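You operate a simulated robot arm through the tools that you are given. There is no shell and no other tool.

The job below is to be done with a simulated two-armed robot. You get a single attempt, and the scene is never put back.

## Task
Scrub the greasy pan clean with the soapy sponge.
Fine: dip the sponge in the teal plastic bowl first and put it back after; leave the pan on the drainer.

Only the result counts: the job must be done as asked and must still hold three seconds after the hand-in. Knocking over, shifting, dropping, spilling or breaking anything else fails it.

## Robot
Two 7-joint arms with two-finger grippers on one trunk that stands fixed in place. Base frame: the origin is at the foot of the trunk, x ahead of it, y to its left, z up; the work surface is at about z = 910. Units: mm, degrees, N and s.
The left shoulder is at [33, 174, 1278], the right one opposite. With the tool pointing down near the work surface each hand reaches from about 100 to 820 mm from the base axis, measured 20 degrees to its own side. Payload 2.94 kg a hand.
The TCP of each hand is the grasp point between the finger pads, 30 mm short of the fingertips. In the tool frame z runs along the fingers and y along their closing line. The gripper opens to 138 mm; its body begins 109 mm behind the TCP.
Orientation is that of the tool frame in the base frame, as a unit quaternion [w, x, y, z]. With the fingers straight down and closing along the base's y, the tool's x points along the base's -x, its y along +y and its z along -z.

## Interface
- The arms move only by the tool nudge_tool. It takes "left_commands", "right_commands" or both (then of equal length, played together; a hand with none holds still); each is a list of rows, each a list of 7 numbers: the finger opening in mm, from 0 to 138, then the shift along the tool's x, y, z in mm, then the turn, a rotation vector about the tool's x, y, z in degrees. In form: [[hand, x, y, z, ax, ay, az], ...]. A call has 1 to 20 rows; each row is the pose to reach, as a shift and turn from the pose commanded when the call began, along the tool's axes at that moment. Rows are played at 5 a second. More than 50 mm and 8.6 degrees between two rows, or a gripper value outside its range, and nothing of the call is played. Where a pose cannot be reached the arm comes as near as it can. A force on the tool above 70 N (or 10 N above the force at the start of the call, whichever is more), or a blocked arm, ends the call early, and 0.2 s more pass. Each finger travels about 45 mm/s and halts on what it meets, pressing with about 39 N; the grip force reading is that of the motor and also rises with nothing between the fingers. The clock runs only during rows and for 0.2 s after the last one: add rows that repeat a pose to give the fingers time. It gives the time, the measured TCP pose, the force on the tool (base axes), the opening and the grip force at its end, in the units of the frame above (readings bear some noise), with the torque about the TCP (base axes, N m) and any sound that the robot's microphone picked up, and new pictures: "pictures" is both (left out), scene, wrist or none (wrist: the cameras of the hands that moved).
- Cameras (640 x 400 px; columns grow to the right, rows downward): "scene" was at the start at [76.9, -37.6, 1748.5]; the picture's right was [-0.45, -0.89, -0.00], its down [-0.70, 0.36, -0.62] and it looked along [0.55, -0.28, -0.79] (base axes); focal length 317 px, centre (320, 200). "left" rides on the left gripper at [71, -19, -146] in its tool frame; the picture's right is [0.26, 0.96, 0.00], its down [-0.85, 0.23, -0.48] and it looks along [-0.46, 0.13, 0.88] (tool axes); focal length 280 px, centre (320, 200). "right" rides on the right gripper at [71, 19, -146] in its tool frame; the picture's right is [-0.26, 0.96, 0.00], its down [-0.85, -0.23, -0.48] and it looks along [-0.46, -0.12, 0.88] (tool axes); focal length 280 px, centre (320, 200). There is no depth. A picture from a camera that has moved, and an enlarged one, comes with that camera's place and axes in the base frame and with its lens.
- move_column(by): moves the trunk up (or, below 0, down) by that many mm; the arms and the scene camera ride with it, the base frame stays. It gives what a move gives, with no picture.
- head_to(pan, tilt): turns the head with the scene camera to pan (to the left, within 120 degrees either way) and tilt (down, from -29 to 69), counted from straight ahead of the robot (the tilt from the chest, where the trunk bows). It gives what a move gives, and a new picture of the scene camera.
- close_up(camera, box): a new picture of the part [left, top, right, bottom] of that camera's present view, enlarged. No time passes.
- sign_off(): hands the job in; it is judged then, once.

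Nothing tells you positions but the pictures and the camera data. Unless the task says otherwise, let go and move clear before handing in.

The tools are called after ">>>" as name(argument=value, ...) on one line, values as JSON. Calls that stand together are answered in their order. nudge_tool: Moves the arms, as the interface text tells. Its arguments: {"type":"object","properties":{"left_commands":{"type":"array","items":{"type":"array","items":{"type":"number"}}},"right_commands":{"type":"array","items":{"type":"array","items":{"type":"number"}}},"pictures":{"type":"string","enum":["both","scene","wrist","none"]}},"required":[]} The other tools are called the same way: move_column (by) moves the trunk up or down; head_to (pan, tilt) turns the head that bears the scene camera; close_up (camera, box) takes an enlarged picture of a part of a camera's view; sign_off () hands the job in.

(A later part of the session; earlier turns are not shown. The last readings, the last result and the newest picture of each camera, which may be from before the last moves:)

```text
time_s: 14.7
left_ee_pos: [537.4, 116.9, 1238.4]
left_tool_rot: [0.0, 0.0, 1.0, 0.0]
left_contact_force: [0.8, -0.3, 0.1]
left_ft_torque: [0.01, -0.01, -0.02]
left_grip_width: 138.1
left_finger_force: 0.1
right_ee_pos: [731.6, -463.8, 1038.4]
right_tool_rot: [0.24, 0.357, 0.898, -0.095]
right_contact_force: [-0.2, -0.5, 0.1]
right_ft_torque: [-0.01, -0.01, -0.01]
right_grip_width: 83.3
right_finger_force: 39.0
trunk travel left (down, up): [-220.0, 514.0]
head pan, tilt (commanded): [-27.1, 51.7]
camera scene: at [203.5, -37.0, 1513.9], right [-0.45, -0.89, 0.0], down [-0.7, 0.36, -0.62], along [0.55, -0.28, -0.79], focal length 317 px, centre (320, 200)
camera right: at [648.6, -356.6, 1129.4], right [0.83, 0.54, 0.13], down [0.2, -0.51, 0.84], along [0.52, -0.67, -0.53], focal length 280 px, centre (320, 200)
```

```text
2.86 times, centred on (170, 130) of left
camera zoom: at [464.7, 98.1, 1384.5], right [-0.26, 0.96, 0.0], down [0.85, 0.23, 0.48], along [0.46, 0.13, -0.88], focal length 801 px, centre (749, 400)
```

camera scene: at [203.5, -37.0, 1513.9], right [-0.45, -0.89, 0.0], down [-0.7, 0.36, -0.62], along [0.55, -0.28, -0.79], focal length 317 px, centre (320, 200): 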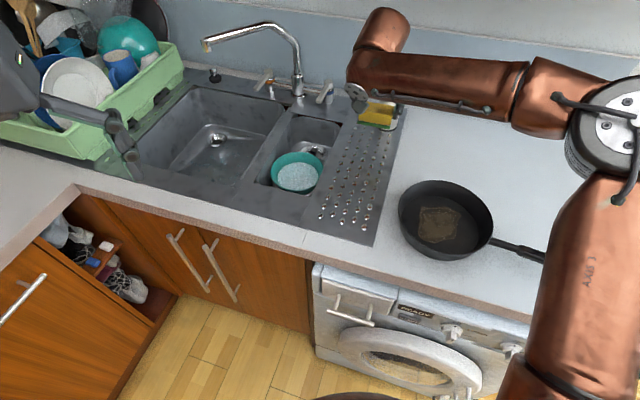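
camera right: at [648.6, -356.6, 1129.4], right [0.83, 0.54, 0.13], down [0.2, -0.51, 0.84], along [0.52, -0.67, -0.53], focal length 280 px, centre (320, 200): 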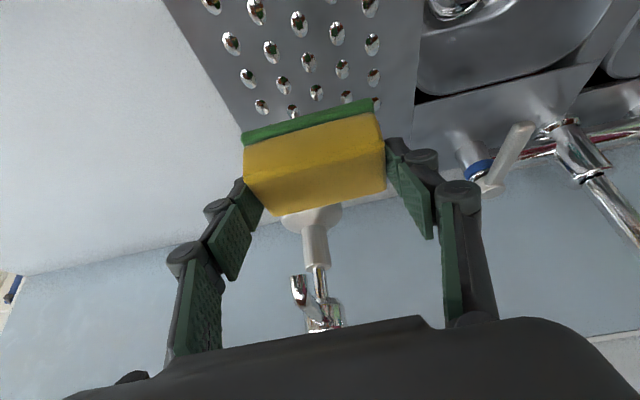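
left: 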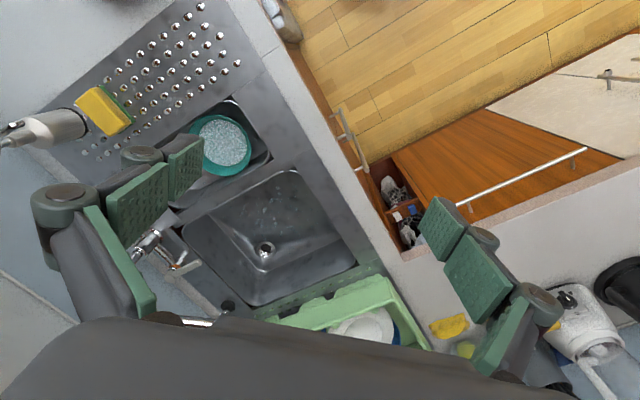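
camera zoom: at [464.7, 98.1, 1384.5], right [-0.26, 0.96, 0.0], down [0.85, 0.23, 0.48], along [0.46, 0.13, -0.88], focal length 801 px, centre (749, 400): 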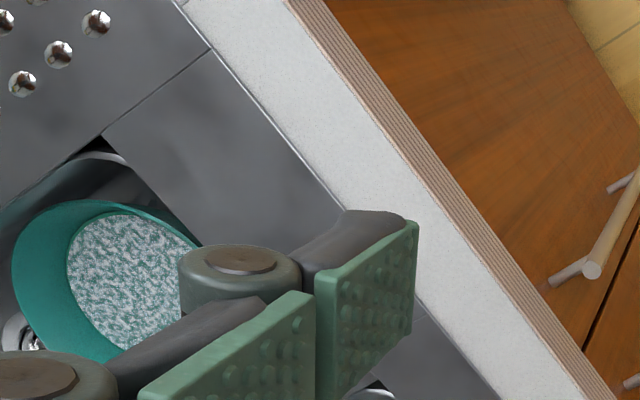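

Two scene viewpoints agree on the bowl centre at about [772, -257], rim z≈875. I'll carry the sponge over the bowl at a safe height.

>>> nudge_tool(right_commands=[[60, 17.3, 29.4, -10, 0, 0, 0], [60, 34.7, 58.8, -20, 0, 0, 0], [60, 52, 88.3, -30, 0, 0, 0], [60, 69.3, 117.7, -40, 0, 0, 0], [60, 86.7, 147.1, -50, 0, 0, 0], [60, 104, 176.5, -60, 0, 0, 0], [60, 104, 176.5, -60, 0, 0, 0]])

>>> close_up(camera="right", box=[160, 0, 480, 200])

>>> close_up(camera="scene", box=[220, 60, 400, 210])

>>> close_up(camera="left", box=[0, 0, 320, 200])

```text
time_s: 16.3
left_ee_pos: [535.7, 119.4, 1237.6]
left_tool_rot: [0.0, 0.0, 1.0, 0.0]
left_contact_force: [-0.4, 0.7, 0.2]
left_ft_torque: [-0.01, -0.01, -0.02]
left_grip_width: 138.1
left_finger_force: 0.1
right_ee_pos: [723.6, -349.9, 1028.8]
right_tool_rot: [0.24, 0.359, 0.897, -0.096]
right_contact_force: [0.1, -0.1, 0.6]
right_ft_torque: [-0.01, -0.01, 0.01]
right_grip_width: 83.2
right_finger_force: 39.2
right hand out of reach, approached as far as the arm can: row 3, 4, 5, 6, 7
trunk travel left (down, up): [-220.0, 514.0]
head pan, tilt (commanded): [-27.1, 51.7]
camera scene: at [203.4, -36.6, 1513.9], right [-0.45, -0.89, 0.0], down [-0.7, 0.36, -0.62], along [0.55, -0.28, -0.79], focal length 317 px, centre (320, 200)
camera right: at [640.0, -242.4, 1121.4], right [0.83, 0.54, 0.13], down [0.2, -0.51, 0.84], along [0.52, -0.67, -0.53], focal length 280 px, centre (320, 200)
```

scene: 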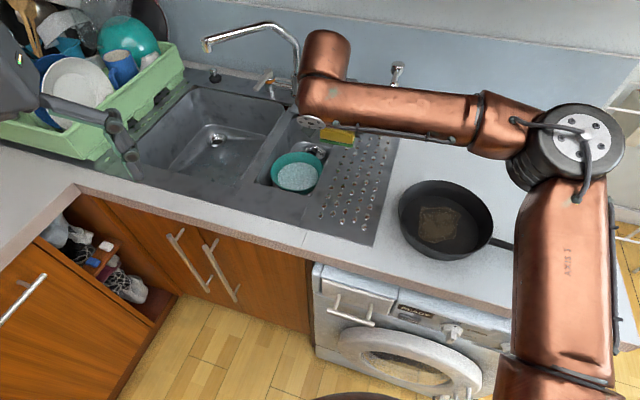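
right: 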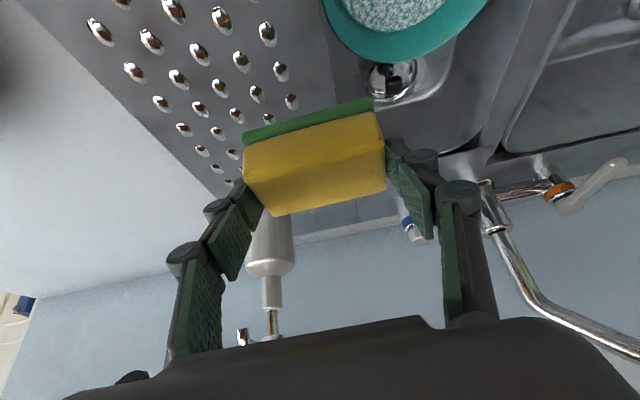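

```text
2.00 times, centred on (320, 100) of right
camera zoom: at [640.0, -242.4, 1121.4], right [0.83, 0.54, 0.13], down [0.2, -0.51, 0.84], along [0.52, -0.67, -0.53], focal length 561 px, centre (320, 400)
```

zoom: 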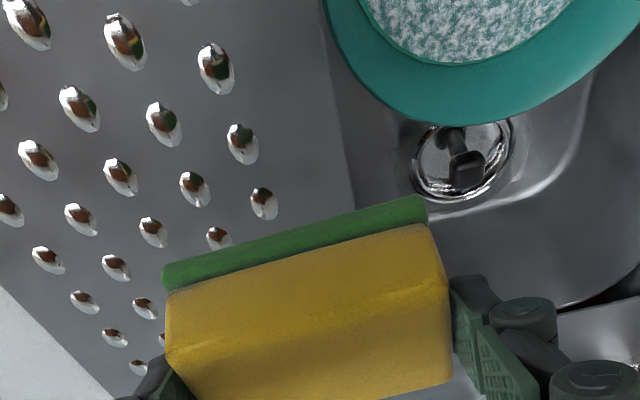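

```text
2.67 times, centred on (310, 135) of scene
camera zoom: at [203.4, -36.6, 1513.9], right [-0.45, -0.89, 0.0], down [-0.7, 0.36, -0.62], along [0.55, -0.28, -0.79], focal length 846 px, centre (347, 373)
```

zoom: 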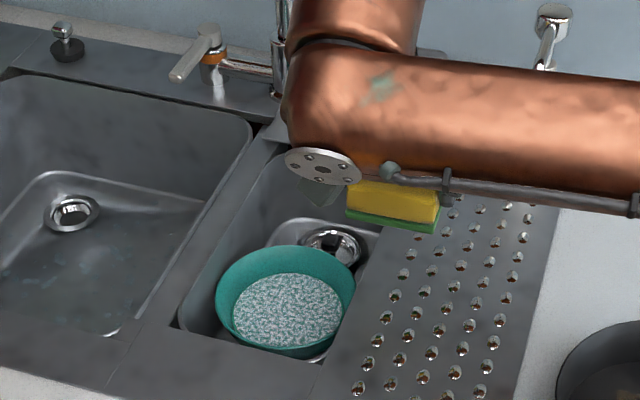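

```text
2.00 times, centred on (160, 100) of left
camera zoom: at [464.5, 98.5, 1384.5], right [-0.26, 0.96, 0.0], down [0.85, 0.23, 0.48], along [0.46, 0.12, -0.88], focal length 561 px, centre (640, 400)
```

zoom: 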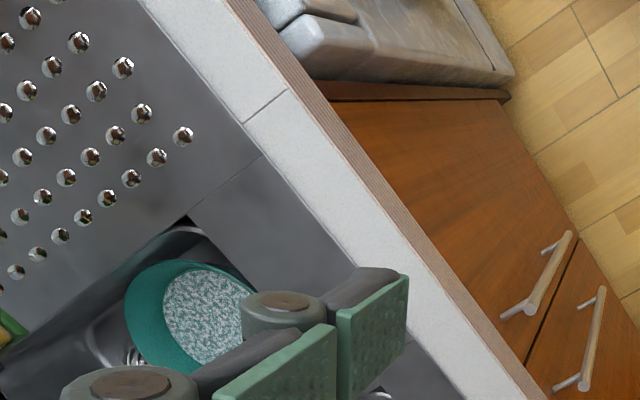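

The arm is limited by wrist yaw here rather than distance. The bowl is round, so I'll rotate the hand about the vertical (sponge stays level) to a friendlier yaw and check.

>>> nudge_tool(right_commands=[[60, 0, 0, 0, -4, 0, -6.93], [60, 0, 0, 0, -8, 0, -13.86], [60, 0, 0, 0, -12, 0, -20.78], [60, 0, 0, 0, -16, 0, -27.7], [60, 0, 0, 0, -20, 0, -34.64], [60, 0, 0, 0, -20, 0, -34.64]])

```text
time_s: 17.7
left_ee_pos: [534.8, 117.9, 1237.4]
left_tool_rot: [0.0, 0.0, 1.0, 0.0]
left_contact_force: [-0.2, -0.5, 0.7]
left_ft_torque: [0.03, 0.0, -0.02]
left_grip_width: 138.0
left_finger_force: 0.1
right_ee_pos: [723.5, -349.7, 1029.6]
right_tool_rot: [0.259, 0.028, 0.965, -0.008]
right_contact_force: [-0.4, 0.1, 0.2]
right_ft_torque: [0.01, 0.06, -0.02]
right_grip_width: 83.1
right_finger_force: 38.7
trunk travel left (down, up): [-220.0, 514.0]
head pan, tilt (commanded): [-27.1, 51.7]
camera scene: at [203.4, -36.5, 1513.9], right [-0.45, -0.89, 0.0], down [-0.7, 0.36, -0.62], along [0.55, -0.28, -0.79], focal length 317 px, centre (320, 200)
camera right: at [591.9, -321.6, 1121.5], right [0.28, 0.95, 0.13], down [0.48, -0.26, 0.84], along [0.83, -0.17, -0.53], focal length 280 px, centre (320, 200)
```

scene: 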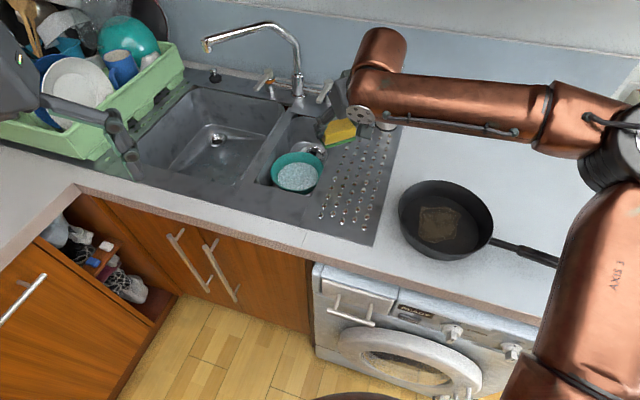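
right: 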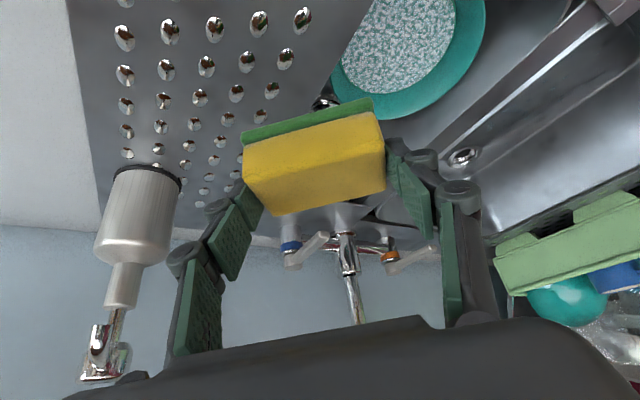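

With the new yaw, the wrist view confirms the bowl at about [772, -257, 875]. I'll move the sponge over its centre.

>>> nudge_tool(right_commands=[[60, -10.3, 31.8, 5.9, 0, 0, 0], [60, -20.6, 63.5, 11.9, 0, 0, 0], [60, -30.9, 95.3, 17.85, 0, 0, 0], [60, -30.9, 95.3, 17.85, 0, 0, 0]])

>>> close_up(camera="scene", box=[220, 60, 400, 210])

>>> close_up(camera="right", box=[160, 0, 480, 200])

```text
time_s: 18.7
left_ee_pos: [533.8, 120.0, 1240.3]
left_tool_rot: [0.0, 0.0, 1.0, 0.0]
left_contact_force: [-0.9, 0.2, 0.4]
left_ft_torque: [-0.03, -0.06, -0.01]
left_grip_width: 137.9
left_finger_force: 0.0
right_ee_pos: [760.4, -271.2, 1033.1]
right_tool_rot: [0.259, 0.027, 0.965, -0.007]
right_contact_force: [0.1, -0.3, 0.1]
right_ft_torque: [-0.04, -0.01, -0.04]
right_grip_width: 83.1
right_finger_force: 39.1
right hand out of reach, approached as far as the arm can: row 3, 4
trunk travel left (down, up): [-220.0, 514.0]
head pan, tilt (commanded): [-27.1, 51.7]
camera scene: at [201.7, -36.0, 1514.4], right [-0.45, -0.89, 0.0], down [-0.7, 0.36, -0.62], along [0.55, -0.28, -0.78], focal length 317 px, centre (320, 200)
camera right: at [627.6, -242.6, 1123.7], right [0.28, 0.95, 0.13], down [0.48, -0.26, 0.84], along [0.83, -0.17, -0.53], focal length 280 px, centre (320, 200)
```

scene: 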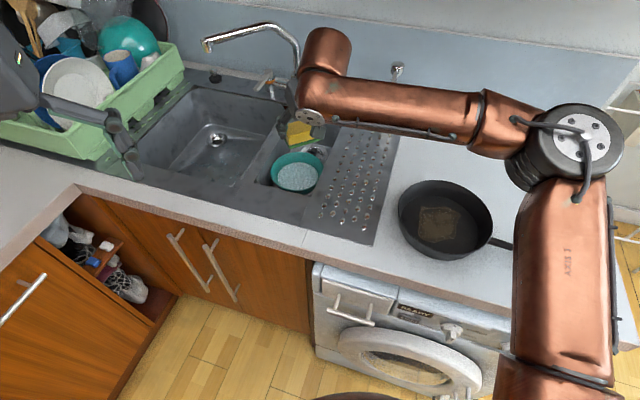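
right: 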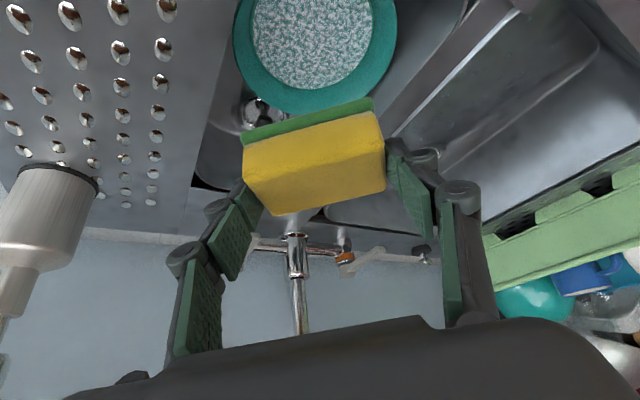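

```text
2.67 times, centred on (310, 135) of scene
camera zoom: at [201.7, -36.0, 1514.4], right [-0.45, -0.89, 0.0], down [-0.7, 0.36, -0.62], along [0.55, -0.28, -0.78], focal length 846 px, centre (347, 373)
```

zoom: 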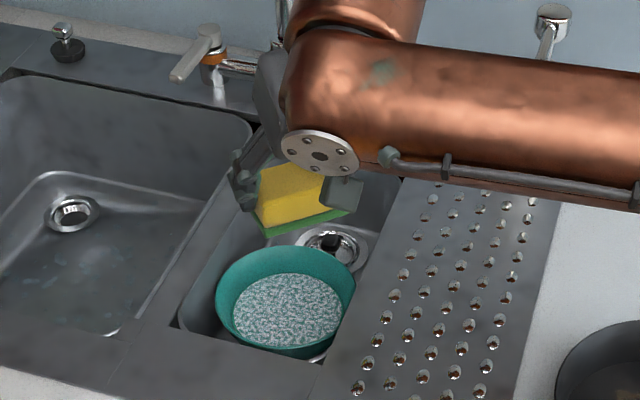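

```text
2.00 times, centred on (320, 100) of right
camera zoom: at [627.6, -242.6, 1123.7], right [0.28, 0.95, 0.13], down [0.48, -0.26, 0.84], along [0.83, -0.17, -0.53], focal length 561 px, centre (320, 400)
```

zoom: 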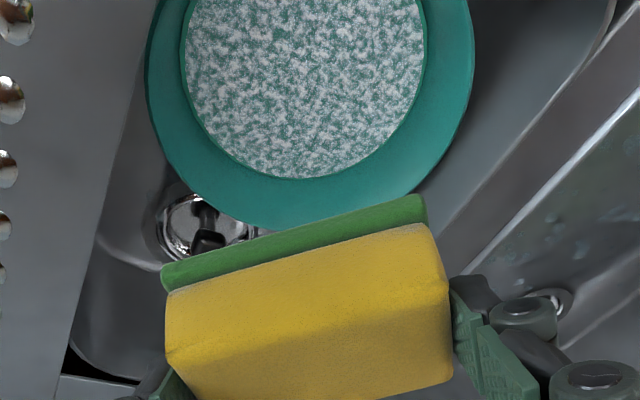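

The hand is about 15 mm short in y. A bit more yaw in the same direction should free it.

>>> nudge_tool(right_commands=[[60, 0, 0, 0, -4, 0, -6.93], [60, 0, 0, 0, -8, 0, -13.86], [60, -1.7, 6.4, 1, -8, 0, -13.86], [60, -3.3, 12.85, 1.9, -8, 0, -13.86], [60, -3.3, 12.85, 1.9, -8, 0, -13.86]])

>>> close_up(camera="scene", box=[220, 60, 400, 210])

```text
time_s: 19.9
left_ee_pos: [535.5, 117.9, 1239.3]
left_tool_rot: [0.0, 0.0, 1.0, -0.001]
left_contact_force: [0.4, 0.4, -0.4]
left_ft_torque: [0.02, 0.02, 0.0]
left_grip_width: 137.7
left_finger_force: 0.1
right_ee_pos: [764.4, -257.9, 1030.2]
right_tool_rot: [0.257, -0.106, 0.96, 0.028]
right_contact_force: [-0.9, -0.1, -0.6]
right_ft_torque: [-0.04, -0.01, 0.02]
right_grip_width: 83.3
right_finger_force: 38.8
trunk travel left (down, up): [-220.0, 514.0]
head pan, tilt (commanded): [-27.1, 51.7]
camera scene: at [203.1, -36.6, 1514.0], right [-0.45, -0.89, 0.0], down [-0.7, 0.36, -0.62], along [0.55, -0.28, -0.79], focal length 317 px, centre (320, 200)
camera right: at [631.0, -267.7, 1122.7], right [0.01, 0.99, 0.13], down [0.54, -0.12, 0.84], along [0.84, 0.06, -0.53], focal length 280 px, centre (320, 200)
```

scene: 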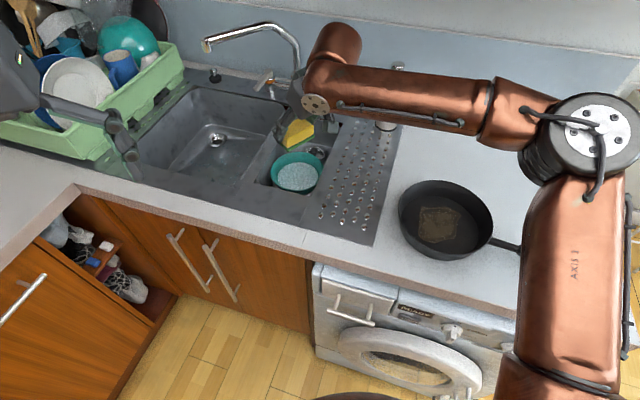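
right: 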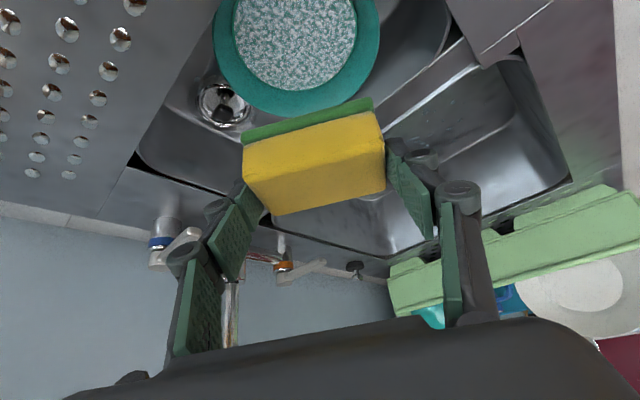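

```text
2.67 times, centred on (310, 135) of scene
camera zoom: at [203.1, -36.6, 1514.0], right [-0.45, -0.89, 0.0], down [-0.7, 0.36, -0.62], along [0.55, -0.28, -0.79], focal length 846 px, centre (347, 373)
```

zoom: 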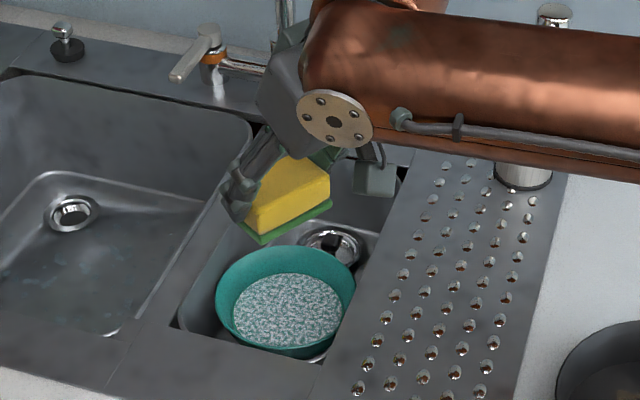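

The sponge is now centred over the bowl. I'll lower it partway, to just inside the rim, and check clearance.

>>> nudge_tool(right_commands=[[60, 14.4, 0, 24.9, 0, 0, 0], [60, 28.8, 0, 49.8, 0, 0, 0], [60, 43.1, 0, 74.7, 0, 0, 0], [60, 57.5, 0, 99.6, 0, 0, 0], [60, 57.5, 0, 99.6, 0, 0, 0]])

>>> close_up(camera="right", box=[160, 40, 480, 240])

>>> close_up(camera="scene", box=[240, 90, 380, 210])

>>> close_up(camera="left", box=[0, 60, 260, 220])

```text
time_s: 21.1
left_ee_pos: [535.5, 117.4, 1239.8]
left_tool_rot: [0.0, 0.0, 1.0, 0.001]
left_contact_force: [0.1, 0.1, -0.4]
left_ft_torque: [0.0, 0.0, 0.01]
left_grip_width: 138.0
left_finger_force: 0.2
right_ee_pos: [766.1, -257.9, 917.4]
right_tool_rot: [0.258, -0.106, 0.96, 0.029]
right_contact_force: [0.0, -0.5, 0.0]
right_ft_torque: [0.0, -0.01, 0.0]
right_grip_width: 83.3
right_finger_force: 39.3
trunk travel left (down, up): [-220.0, 514.0]
head pan, tilt (commanded): [-27.1, 51.7]
camera scene: at [202.7, -36.4, 1514.1], right [-0.45, -0.89, 0.0], down [-0.7, 0.36, -0.62], along [0.55, -0.28, -0.79], focal length 317 px, centre (320, 200)
camera right: at [630.5, -267.0, 1007.8], right [0.01, 0.99, 0.13], down [0.54, -0.12, 0.84], along [0.84, 0.06, -0.53], focal length 280 px, centre (320, 200)
```

scene: 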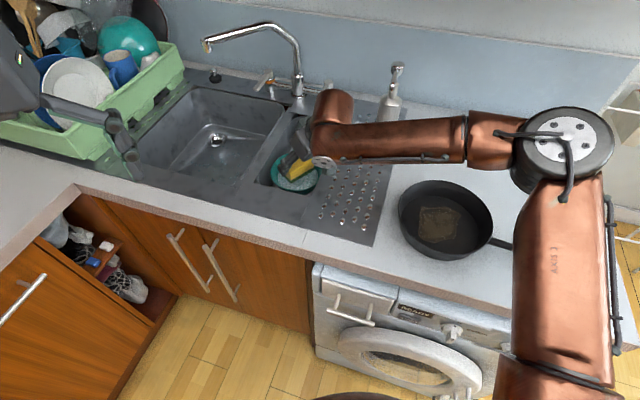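
right: 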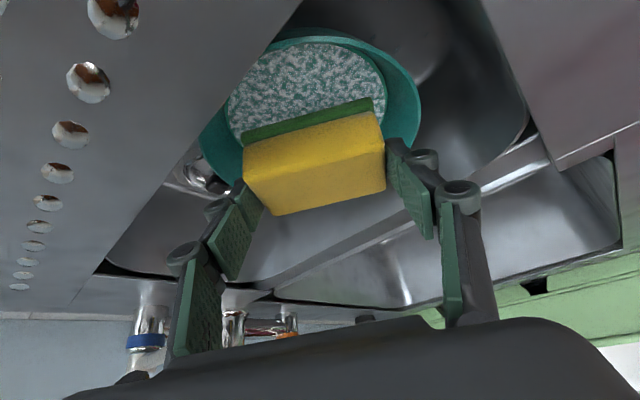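

```text
2.00 times, centred on (320, 140) of right
camera zoom: at [630.5, -267.0, 1007.8], right [0.01, 0.99, 0.13], down [0.54, -0.12, 0.84], along [0.84, 0.06, -0.53], focal length 561 px, centre (320, 320)
```

zoom: 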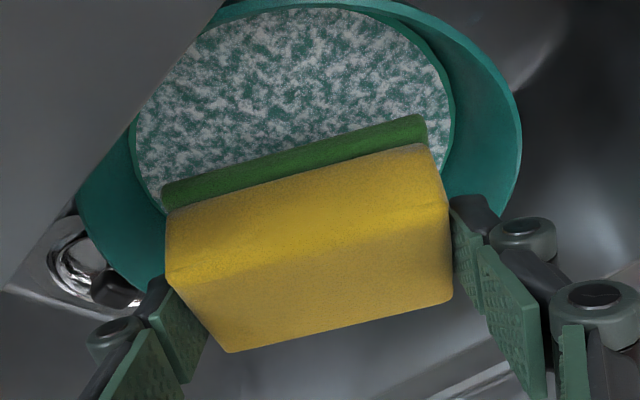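

```text
3.33 times, centred on (310, 150) of scene
camera zoom: at [202.7, -36.4, 1514.1], right [-0.45, -0.89, 0.0], down [-0.7, 0.36, -0.62], along [0.55, -0.28, -0.79], focal length 1057 px, centre (353, 367)
```

zoom: 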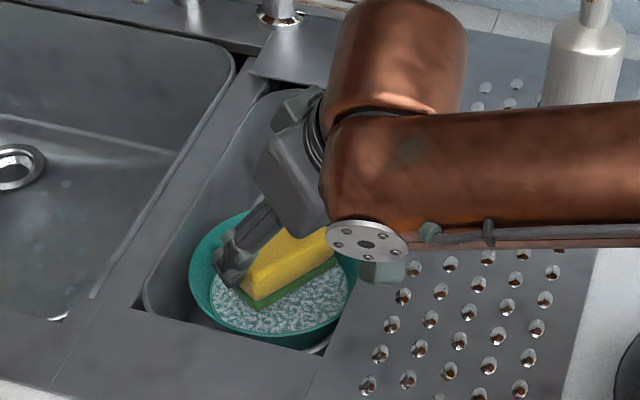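

```text
2.46 times, centred on (130, 140) of left
camera zoom: at [463.9, 98.6, 1384.8], right [-0.26, 0.96, 0.0], down [0.85, 0.23, 0.48], along [0.46, 0.12, -0.88], focal length 690 px, centre (788, 348)
```

zoom: 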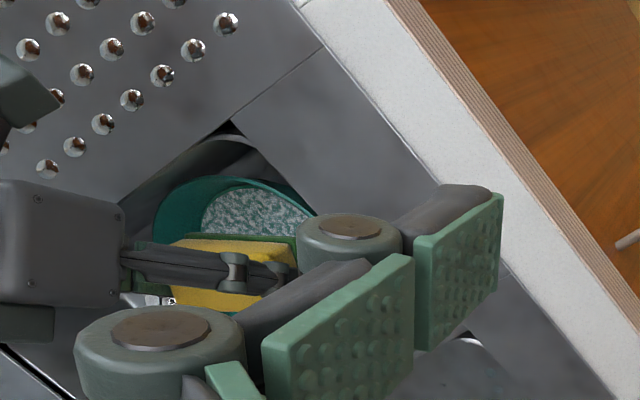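

Clearance inside the bowl looks good with no contact forces. I'll lower the sponge into the soapy water, hold it briefly and look.

>>> nudge_tool(right_commands=[[60, 4, 0, 7, 0, 0, 0], [60, 8.1, 0, 14, 0, 0, 0], [60, 12.2, 0, 21.1, 0, 0, 0], [60, 12.2, 0, 21.1, 0, 0, 0], [60, 12.2, 0, 21.1, 0, 0, 0]])

>>> close_up(camera="right", box=[160, 40, 480, 240])

>>> close_up(camera="scene", box=[240, 90, 380, 210])

```text
time_s: 22.3
left_ee_pos: [535.1, 118.3, 1238.5]
left_tool_rot: [0.0, 0.0, 1.0, 0.001]
left_contact_force: [1.1, -0.5, 0.4]
left_ft_torque: [-0.04, 0.01, -0.01]
left_grip_width: 138.3
left_finger_force: 0.1
right_ee_pos: [764.4, -257.8, 891.8]
right_tool_rot: [0.258, -0.106, 0.96, 0.029]
right_contact_force: [0.0, 0.1, 0.2]
right_ft_torque: [-0.02, 0.0, -0.02]
right_grip_width: 83.4
right_finger_force: 39.3
trunk travel left (down, up): [-220.0, 514.0]
head pan, tilt (commanded): [-27.1, 51.7]
camera scene: at [203.3, -36.8, 1513.9], right [-0.45, -0.89, 0.0], down [-0.7, 0.36, -0.62], along [0.55, -0.28, -0.79], focal length 317 px, centre (320, 200)
camera right: at [630.9, -267.2, 983.0], right [0.01, 0.99, 0.13], down [0.54, -0.12, 0.84], along [0.84, 0.06, -0.53], focal length 280 px, centre (320, 200)
```

scene: 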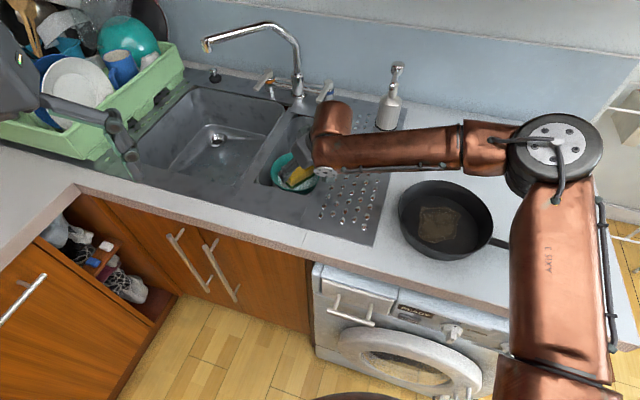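
right: 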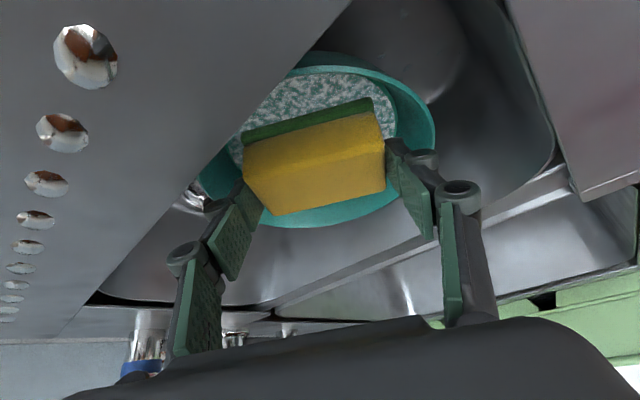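

```text
2.00 times, centred on (320, 140) of right
camera zoom: at [630.9, -267.2, 983.0], right [0.01, 0.99, 0.13], down [0.54, -0.12, 0.84], along [0.84, 0.06, -0.53], focal length 561 px, centre (320, 320)
```

zoom: 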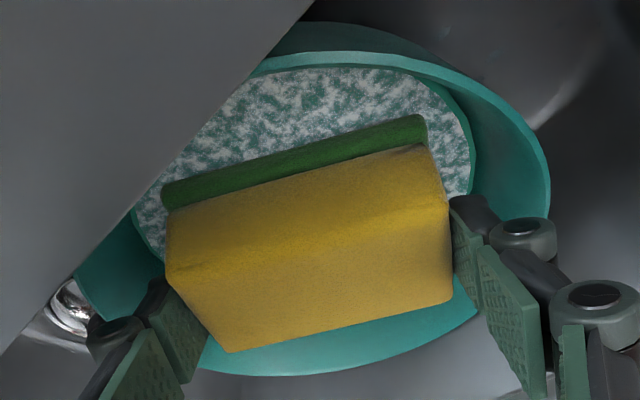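

```text
3.33 times, centred on (310, 150) of scene
camera zoom: at [203.3, -36.8, 1513.9], right [-0.45, -0.89, 0.0], down [-0.7, 0.36, -0.62], along [0.55, -0.28, -0.79], focal length 1057 px, centre (353, 367)
```

zoom: 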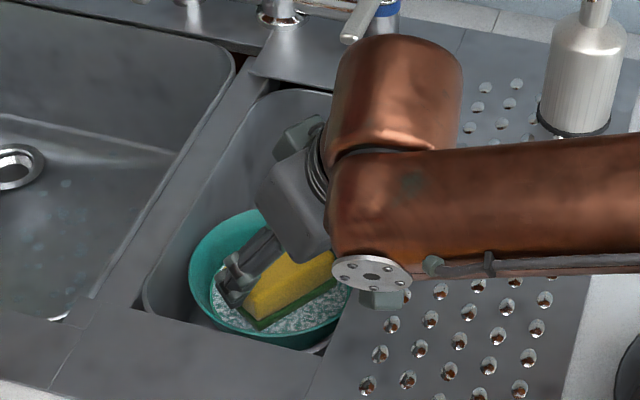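

The green pad still looks fully visible, so I'm not sure it has reached the water. I'll enlarge the views to judge the water level against the sponge's bottom.

>>> close_up(camera="right", box=[220, 60, 340, 140])

>>> close_up(camera="right", box=[330, 60, 450, 140])

>>> close_up(camera="scene", box=[262, 145, 332, 200])

```text
5.00 times, centred on (280, 100) of right
camera zoom: at [630.9, -267.2, 983.0], right [0.01, 0.99, 0.13], down [0.54, -0.12, 0.84], along [0.84, 0.06, -0.53], focal length 1402 px, centre (520, 700)
```

zoom: 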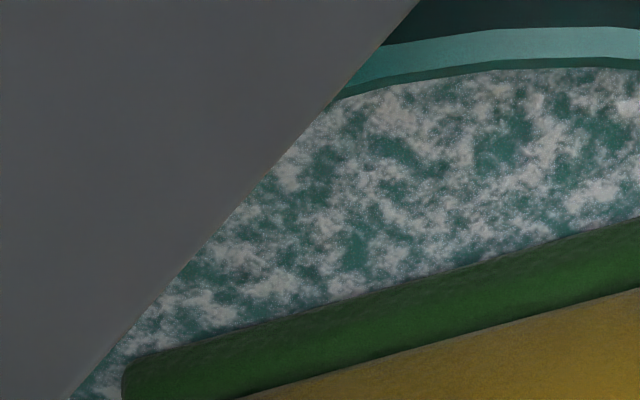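

```text
5.00 times, centred on (390, 100) of right
camera zoom: at [630.9, -267.2, 983.0], right [0.01, 0.99, 0.13], down [0.54, -0.12, 0.84], along [0.84, 0.06, -0.53], focal length 1402 px, centre (-30, 700)
```

zoom: 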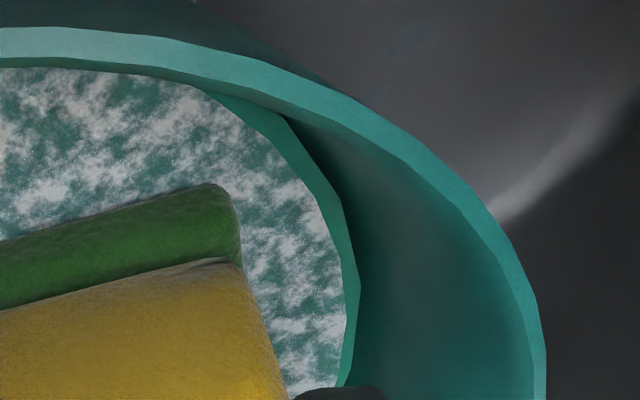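

```text
7.27 times, centred on (297, 172) of scene
camera zoom: at [203.3, -36.8, 1513.9], right [-0.45, -0.89, 0.0], down [-0.7, 0.36, -0.62], along [0.55, -0.28, -0.79], focal length 2306 px, centre (487, 400)
```

zoom: 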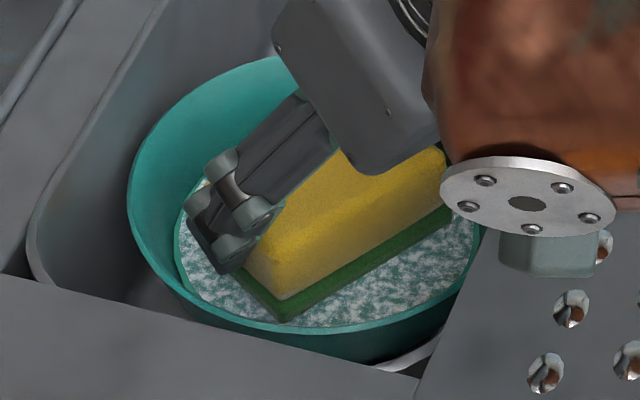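

The water surface looks to be at about z≈849, so the pad is barely touching it. The fingers have about 5 mm of side clearance, so I'll go 8 mm deeper.

>>> nudge_tool(right_commands=[[60, 2, 0, 3.5, 0, 0, 0], [60, 4, 0, 6.9, 0, 0, 0], [60, 4, 0, 6.9, 0, 0, 0], [60, 4, 0, 6.9, 0, 0, 0]])

>>> close_up(camera="right", box=[220, 60, 460, 220])

>>> close_up(camera="scene", box=[262, 145, 332, 200])

```text
time_s: 23.3
left_ee_pos: [535.4, 117.2, 1240.0]
left_tool_rot: [0.0, 0.0, 1.0, 0.001]
left_contact_force: [-1.0, -1.1, -0.1]
left_ft_torque: [0.0, 0.0, 0.03]
left_grip_width: 137.9
left_finger_force: 0.1
right_ee_pos: [764.8, -257.7, 884.8]
right_tool_rot: [0.257, -0.106, 0.96, 0.028]
right_contact_force: [0.8, -0.6, 1.3]
right_ft_torque: [0.05, -0.02, -0.03]
right_grip_width: 83.8
right_finger_force: 38.9
trunk travel left (down, up): [-220.0, 514.0]
head pan, tilt (commanded): [-27.1, 51.7]
camera scene: at [203.2, -36.8, 1514.0], right [-0.45, -0.89, 0.0], down [-0.7, 0.36, -0.62], along [0.55, -0.28, -0.79], focal length 317 px, centre (320, 200)
camera right: at [630.8, -267.3, 975.5], right [0.01, 0.99, 0.13], down [0.54, -0.12, 0.84], along [0.84, 0.06, -0.53], focal length 280 px, centre (320, 200)
```

scene: 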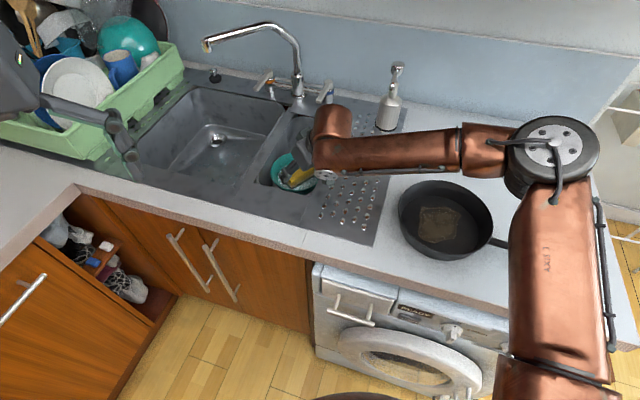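
right: 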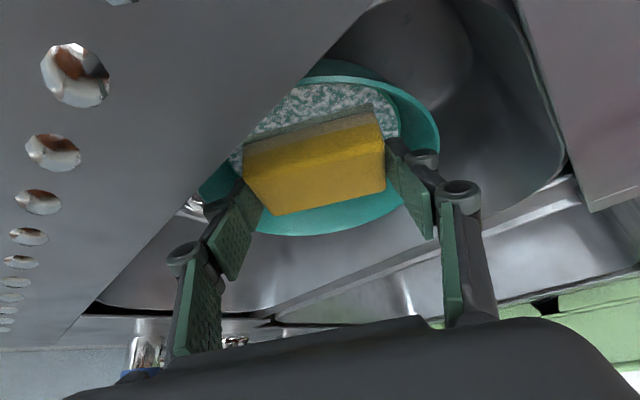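

```text
2.50 times, centred on (340, 140) of right
camera zoom: at [630.8, -267.3, 975.5], right [0.01, 0.99, 0.13], down [0.54, -0.12, 0.84], along [0.84, 0.06, -0.53], focal length 701 px, centre (270, 350)
```

zoom: 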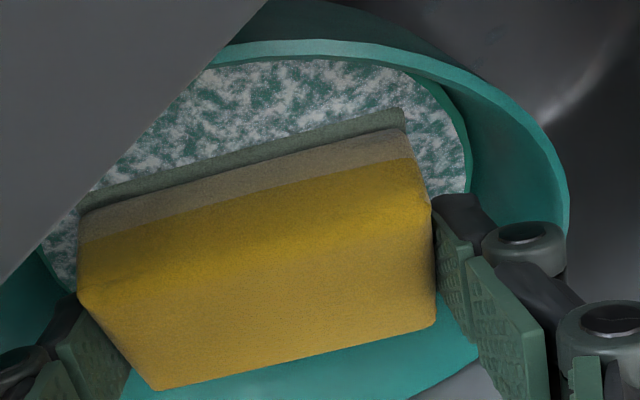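

```text
7.27 times, centred on (297, 172) of scene
camera zoom: at [203.2, -36.8, 1514.0], right [-0.45, -0.89, 0.0], down [-0.7, 0.36, -0.62], along [0.55, -0.28, -0.79], focal length 2306 px, centre (487, 400)
```

zoom: 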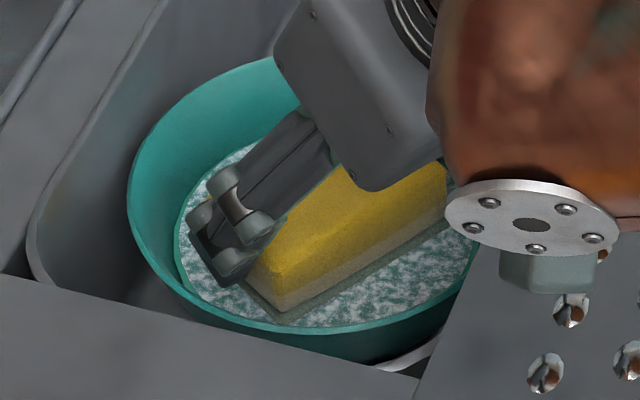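

The lower part of the sponge now shows soapy foam, so the dip worked. I'll lift slowly, pause over the bowl for drips, then rise clear.

>>> nudge_tool(right_commands=[[60, 0, 0, 0, 0, 0, 0], [60, 0, 0, 0, 0, 0, 0], [60, -5, 0, -8.7, 0, 0, 0], [60, -12.5, 0, -21.7, 0, 0, 0], [60, -20, 0, -34.6, 0, 0, 0], [60, -20, 0, -34.6, 0, 0, 0], [60, -20, 0, -34.6, 0, 0, 0], [60, -20, 0, -34.6, 0, 0, 0], [60, -20, 0, -34.6, 0, 0, 0], [60, -37.5, 0, -65, 0, 0, 0], [60, -55, 0, -95.3, 0, 0, 0], [60, -72.5, 0, -125.6, 0, 0, 0], [60, -72.5, 0, -125.6, 0, 0, 0]])

>>> close_up(camera="right", box=[160, 0, 480, 240])

>>> close_up(camera="scene", box=[240, 90, 380, 210])

```text
time_s: 26.1
left_ee_pos: [536.6, 118.0, 1238.2]
left_tool_rot: [-0.002, 0.0, 1.0, 0.0]
left_contact_force: [0.3, -0.2, -0.2]
left_ft_torque: [0.02, 0.01, 0.0]
left_grip_width: 137.9
left_finger_force: 0.1
right_ee_pos: [764.4, -258.5, 1030.0]
right_tool_rot: [0.257, -0.106, 0.96, 0.028]
right_contact_force: [1.0, 0.1, 0.4]
right_ft_torque: [0.0, 0.03, -0.01]
right_grip_width: 83.1
right_finger_force: 38.9
trunk travel left (down, up): [-220.0, 514.0]
head pan, tilt (commanded): [-27.1, 51.7]
camera scene: at [203.8, -37.0, 1513.8], right [-0.45, -0.89, 0.0], down [-0.7, 0.36, -0.62], along [0.55, -0.28, -0.79], focal length 317 px, centre (320, 200)
camera right: at [630.4, -268.9, 1120.5], right [0.01, 0.99, 0.13], down [0.54, -0.12, 0.84], along [0.84, 0.06, -0.53], focal length 280 px, centre (320, 200)
```

scene: 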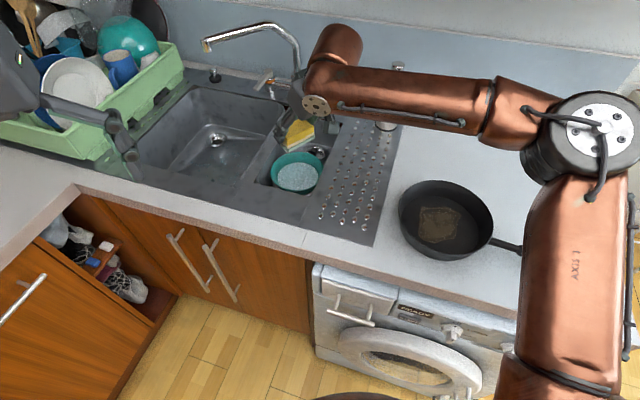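
right: 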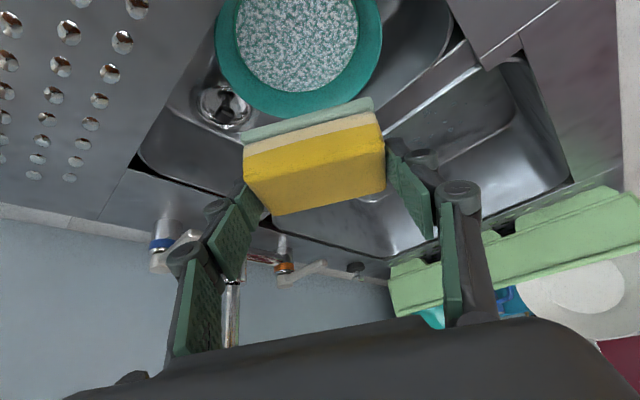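

```text
1.67 times, centred on (320, 120) of right
camera zoom: at [630.4, -268.9, 1120.5], right [0.01, 0.99, 0.13], down [0.54, -0.12, 0.84], along [0.84, 0.06, -0.53], focal length 467 px, centre (320, 333)
```

zoom: 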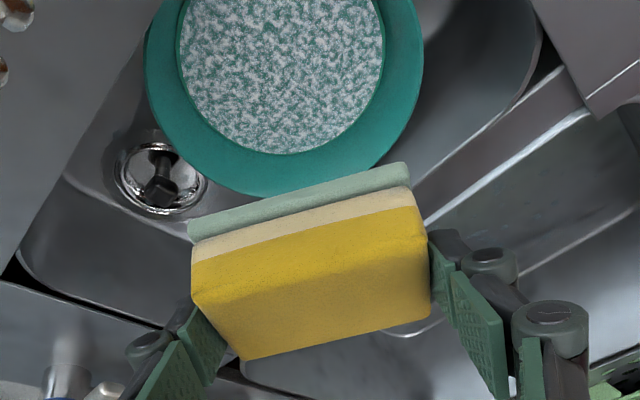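

```text
3.33 times, centred on (310, 150) of scene
camera zoom: at [203.8, -37.0, 1513.8], right [-0.45, -0.89, 0.0], down [-0.7, 0.36, -0.62], along [0.55, -0.28, -0.79], focal length 1057 px, centre (353, 367)
```

zoom: 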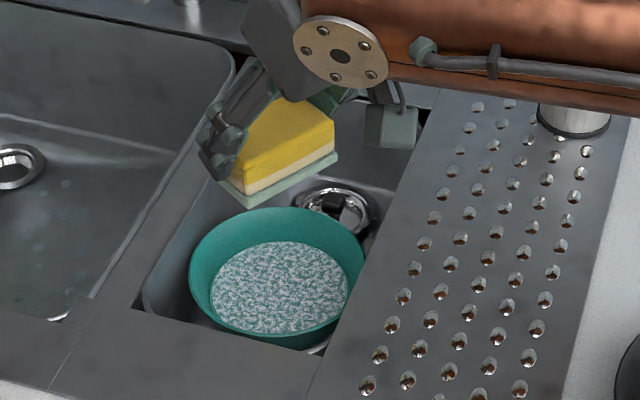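

The sponge's lower part now stays pale with suds, and the bowl hasn't moved. I'll carry the sponge to above the pan centre at about [439, -462].

>>> nudge_tool(right_commands=[[60, 31.4, -12.5, -19.3, 1.5, 0, 2.6], [60, 62.8, -25, -38.5, 3, 0, 5.2], [60, 94.1, -37.4, -57.8, 4.5, 0, 7.8], [60, 125.5, -49.9, -77.1, 6, 0, 10.4], [60, 156.9, -62.4, -96.4, 7.5, 0, 13], [60, 188.3, -74.9, -115.6, 9, 0, 15.6], [60, 219.7, -87.4, -134.9, 10.5, 0, 18.2], [60, 251, -99.8, -154.2, 12, 0, 20.8], [60, 282.4, -112.3, -173.4, 13.5, 0, 23.4], [60, 313.8, -124.8, -192.7, 15, 0, 26], [60, 313.8, -124.8, -192.7, 15, 0, 26]])

>>> close_up(camera="right", box=[120, 0, 520, 250])

```text
time_s: 28.5
left_ee_pos: [536.6, 117.7, 1238.2]
left_tool_rot: [-0.001, -0.001, 1.0, 0.0]
left_contact_force: [0.3, -0.2, -1.1]
left_ft_torque: [0.01, -0.01, 0.0]
left_grip_width: 137.9
left_finger_force: 0.1
right_ee_pos: [433.5, -460.7, 1039.3]
right_tool_rot: [0.255, 0.147, 0.955, -0.04]
right_contact_force: [0.1, -0.3, -0.2]
right_ft_torque: [0.0, 0.01, -0.02]
right_grip_width: 83.7
right_finger_force: 38.7
trunk travel left (down, up): [-220.0, 514.0]
head pan, tilt (commanded): [-27.1, 51.7]
camera scene: at [203.6, -36.6, 1513.9], right [-0.45, -0.89, 0.0], down [-0.7, 0.36, -0.62], along [0.55, -0.28, -0.79], focal length 317 px, centre (320, 200)
camera right: at [312.1, -400.6, 1130.4], right [0.51, 0.85, 0.13], down [0.41, -0.37, 0.84], along [0.76, -0.37, -0.53], focal length 280 px, centre (320, 200)
```

scene: 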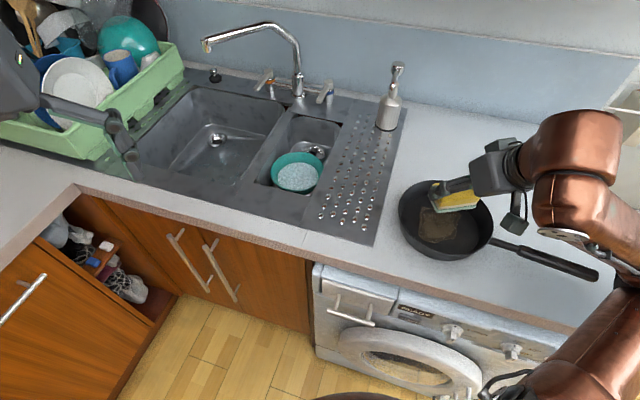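
right: 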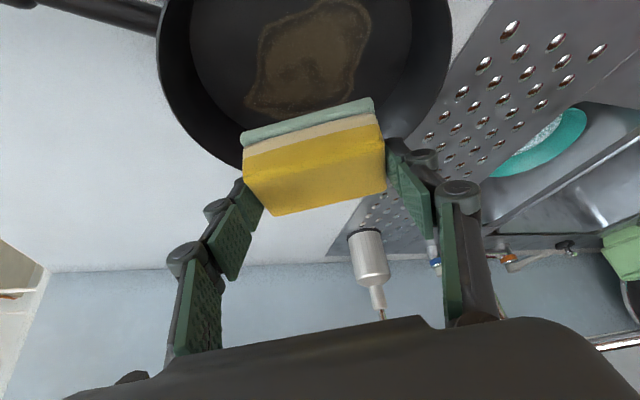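

```text
1.60 times, centred on (320, 125) of right
camera zoom: at [312.1, -400.6, 1130.4], right [0.51, 0.85, 0.13], down [0.41, -0.37, 0.84], along [0.76, -0.37, -0.53], focal length 449 px, centre (320, 320)
```

zoom: 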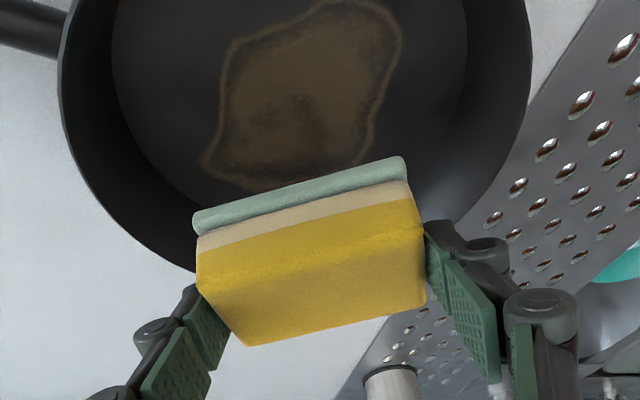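

The hand is over the pan and the scene camera sees it well. I'll re-measure the pan and grease patch from here before lowering.

>>> close_up(camera="scene", box=[380, 150, 540, 270])

>>> close_up(camera="right", box=[0, 0, 640, 400])

```text
3.33 times, centred on (460, 210) of scene
camera zoom: at [203.6, -36.6, 1513.9], right [-0.45, -0.89, 0.0], down [-0.7, 0.36, -0.62], along [0.55, -0.28, -0.79], focal length 1057 px, centre (-147, 167)
```

zoom: 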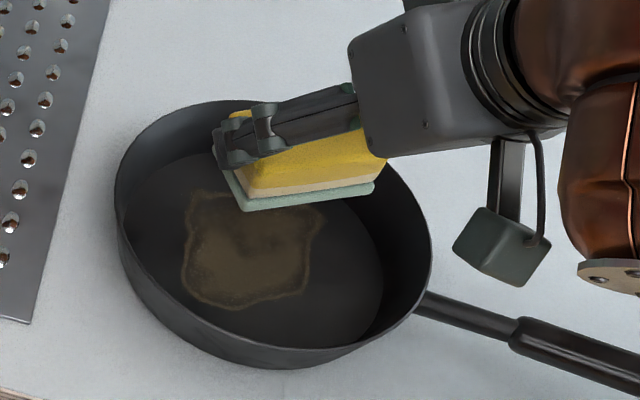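

```text
1.00 times, centred on (320, 200) of right (not enlarged: the box is as wide or as high as the picture)
camera zoom: at [312.1, -400.6, 1130.4], right [0.51, 0.85, 0.13], down [0.41, -0.37, 0.84], along [0.76, -0.37, -0.53], focal length 280 px, centre (320, 200)
```

zoom: 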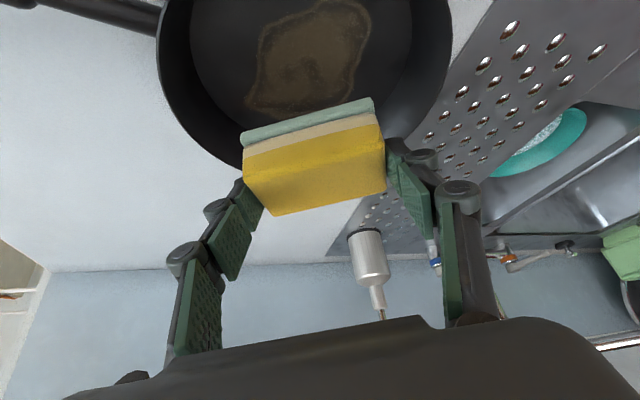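

Pan centre and patch centre agree at about [439, -463], and the sponge is right above the patch. I'll lower it to just above the pan floor.

>>> nudge_tool(right_commands=[[60, 10, 0, 17.3, 0, 0, 0], [60, 20, 0, 34.6, 0, 0, 0], [60, 28, 0, 48.5, 0, 0, 0], [60, 34.5, 0, 59.8, 0, 0, 0], [60, 34.5, 0, 59.8, 0, 0, 0]])

>>> close_up(camera="scene", box=[380, 150, 540, 270])

```text
time_s: 29.7
left_ee_pos: [534.6, 119.3, 1239.9]
left_tool_rot: [0.001, 0.0, 1.0, 0.001]
left_contact_force: [-0.6, -0.1, 0.3]
left_ft_torque: [-0.03, -0.02, 0.02]
left_grip_width: 138.1
left_finger_force: 0.0
right_ee_pos: [448.1, -474.3, 983.0]
right_tool_rot: [0.256, 0.146, 0.955, -0.039]
right_contact_force: [0.4, -0.2, -1.0]
right_ft_torque: [0.01, -0.02, 0.01]
right_grip_width: 83.3
right_finger_force: 38.9
right hand out of reach, approached as far as the arm can: row 1, 2, 3, 4, 5
trunk travel left (down, up): [-220.0, 514.0]
head pan, tilt (commanded): [-27.1, 51.7]
camera scene: at [201.4, -36.2, 1514.4], right [-0.45, -0.89, 0.0], down [-0.7, 0.36, -0.62], along [0.55, -0.28, -0.78], focal length 317 px, centre (320, 200)
camera right: at [327.9, -413.8, 1073.9], right [0.51, 0.85, 0.13], down [0.41, -0.37, 0.84], along [0.76, -0.37, -0.53], focal length 280 px, centre (320, 200)
```

scene: 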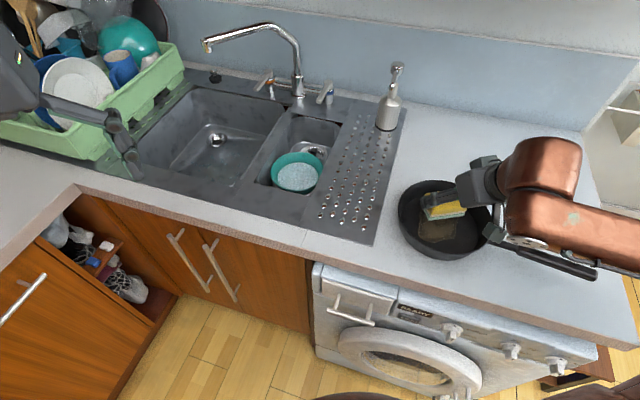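
right: 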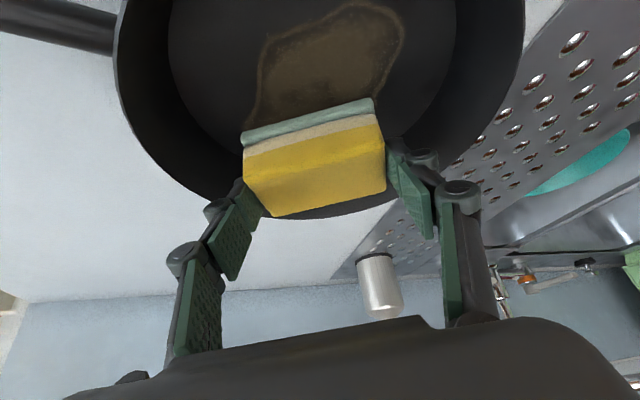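

```text
3.33 times, centred on (460, 210) of scene
camera zoom: at [201.4, -36.2, 1514.4], right [-0.45, -0.89, 0.0], down [-0.7, 0.36, -0.62], along [0.55, -0.28, -0.78], focal length 1057 px, centre (-147, 167)
```

zoom: 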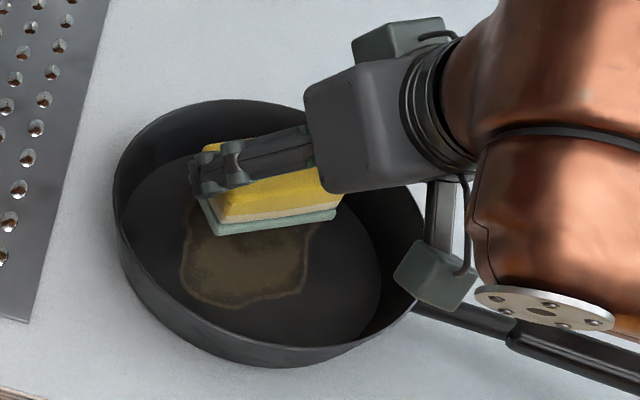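

The arm is too folded with the trunk this low. I'll raise the trunk, since the hand rides straight up with it, and then lower the hand onto the pan again.

>>> move_column(by=150)

```text
time_s: 31.5
left_ee_pos: [536.0, 117.4, 1388.5]
left_tool_rot: [0.0, 0.0, 1.0, 0.0]
left_contact_force: [-0.6, -0.4, -0.2]
left_ft_torque: [0.01, 0.02, 0.0]
left_grip_width: 137.9
left_finger_force: 0.0
right_ee_pos: [451.8, -472.3, 1131.1]
right_tool_rot: [0.255, 0.147, 0.955, -0.039]
right_contact_force: [0.5, -0.3, -1.0]
right_ft_torque: [0.02, -0.01, 0.01]
right_grip_width: 83.4
right_finger_force: 39.2
trunk travel left (down, up): [-370.0, 364.0]
head pan, tilt (commanded): [-27.1, 51.7]
```

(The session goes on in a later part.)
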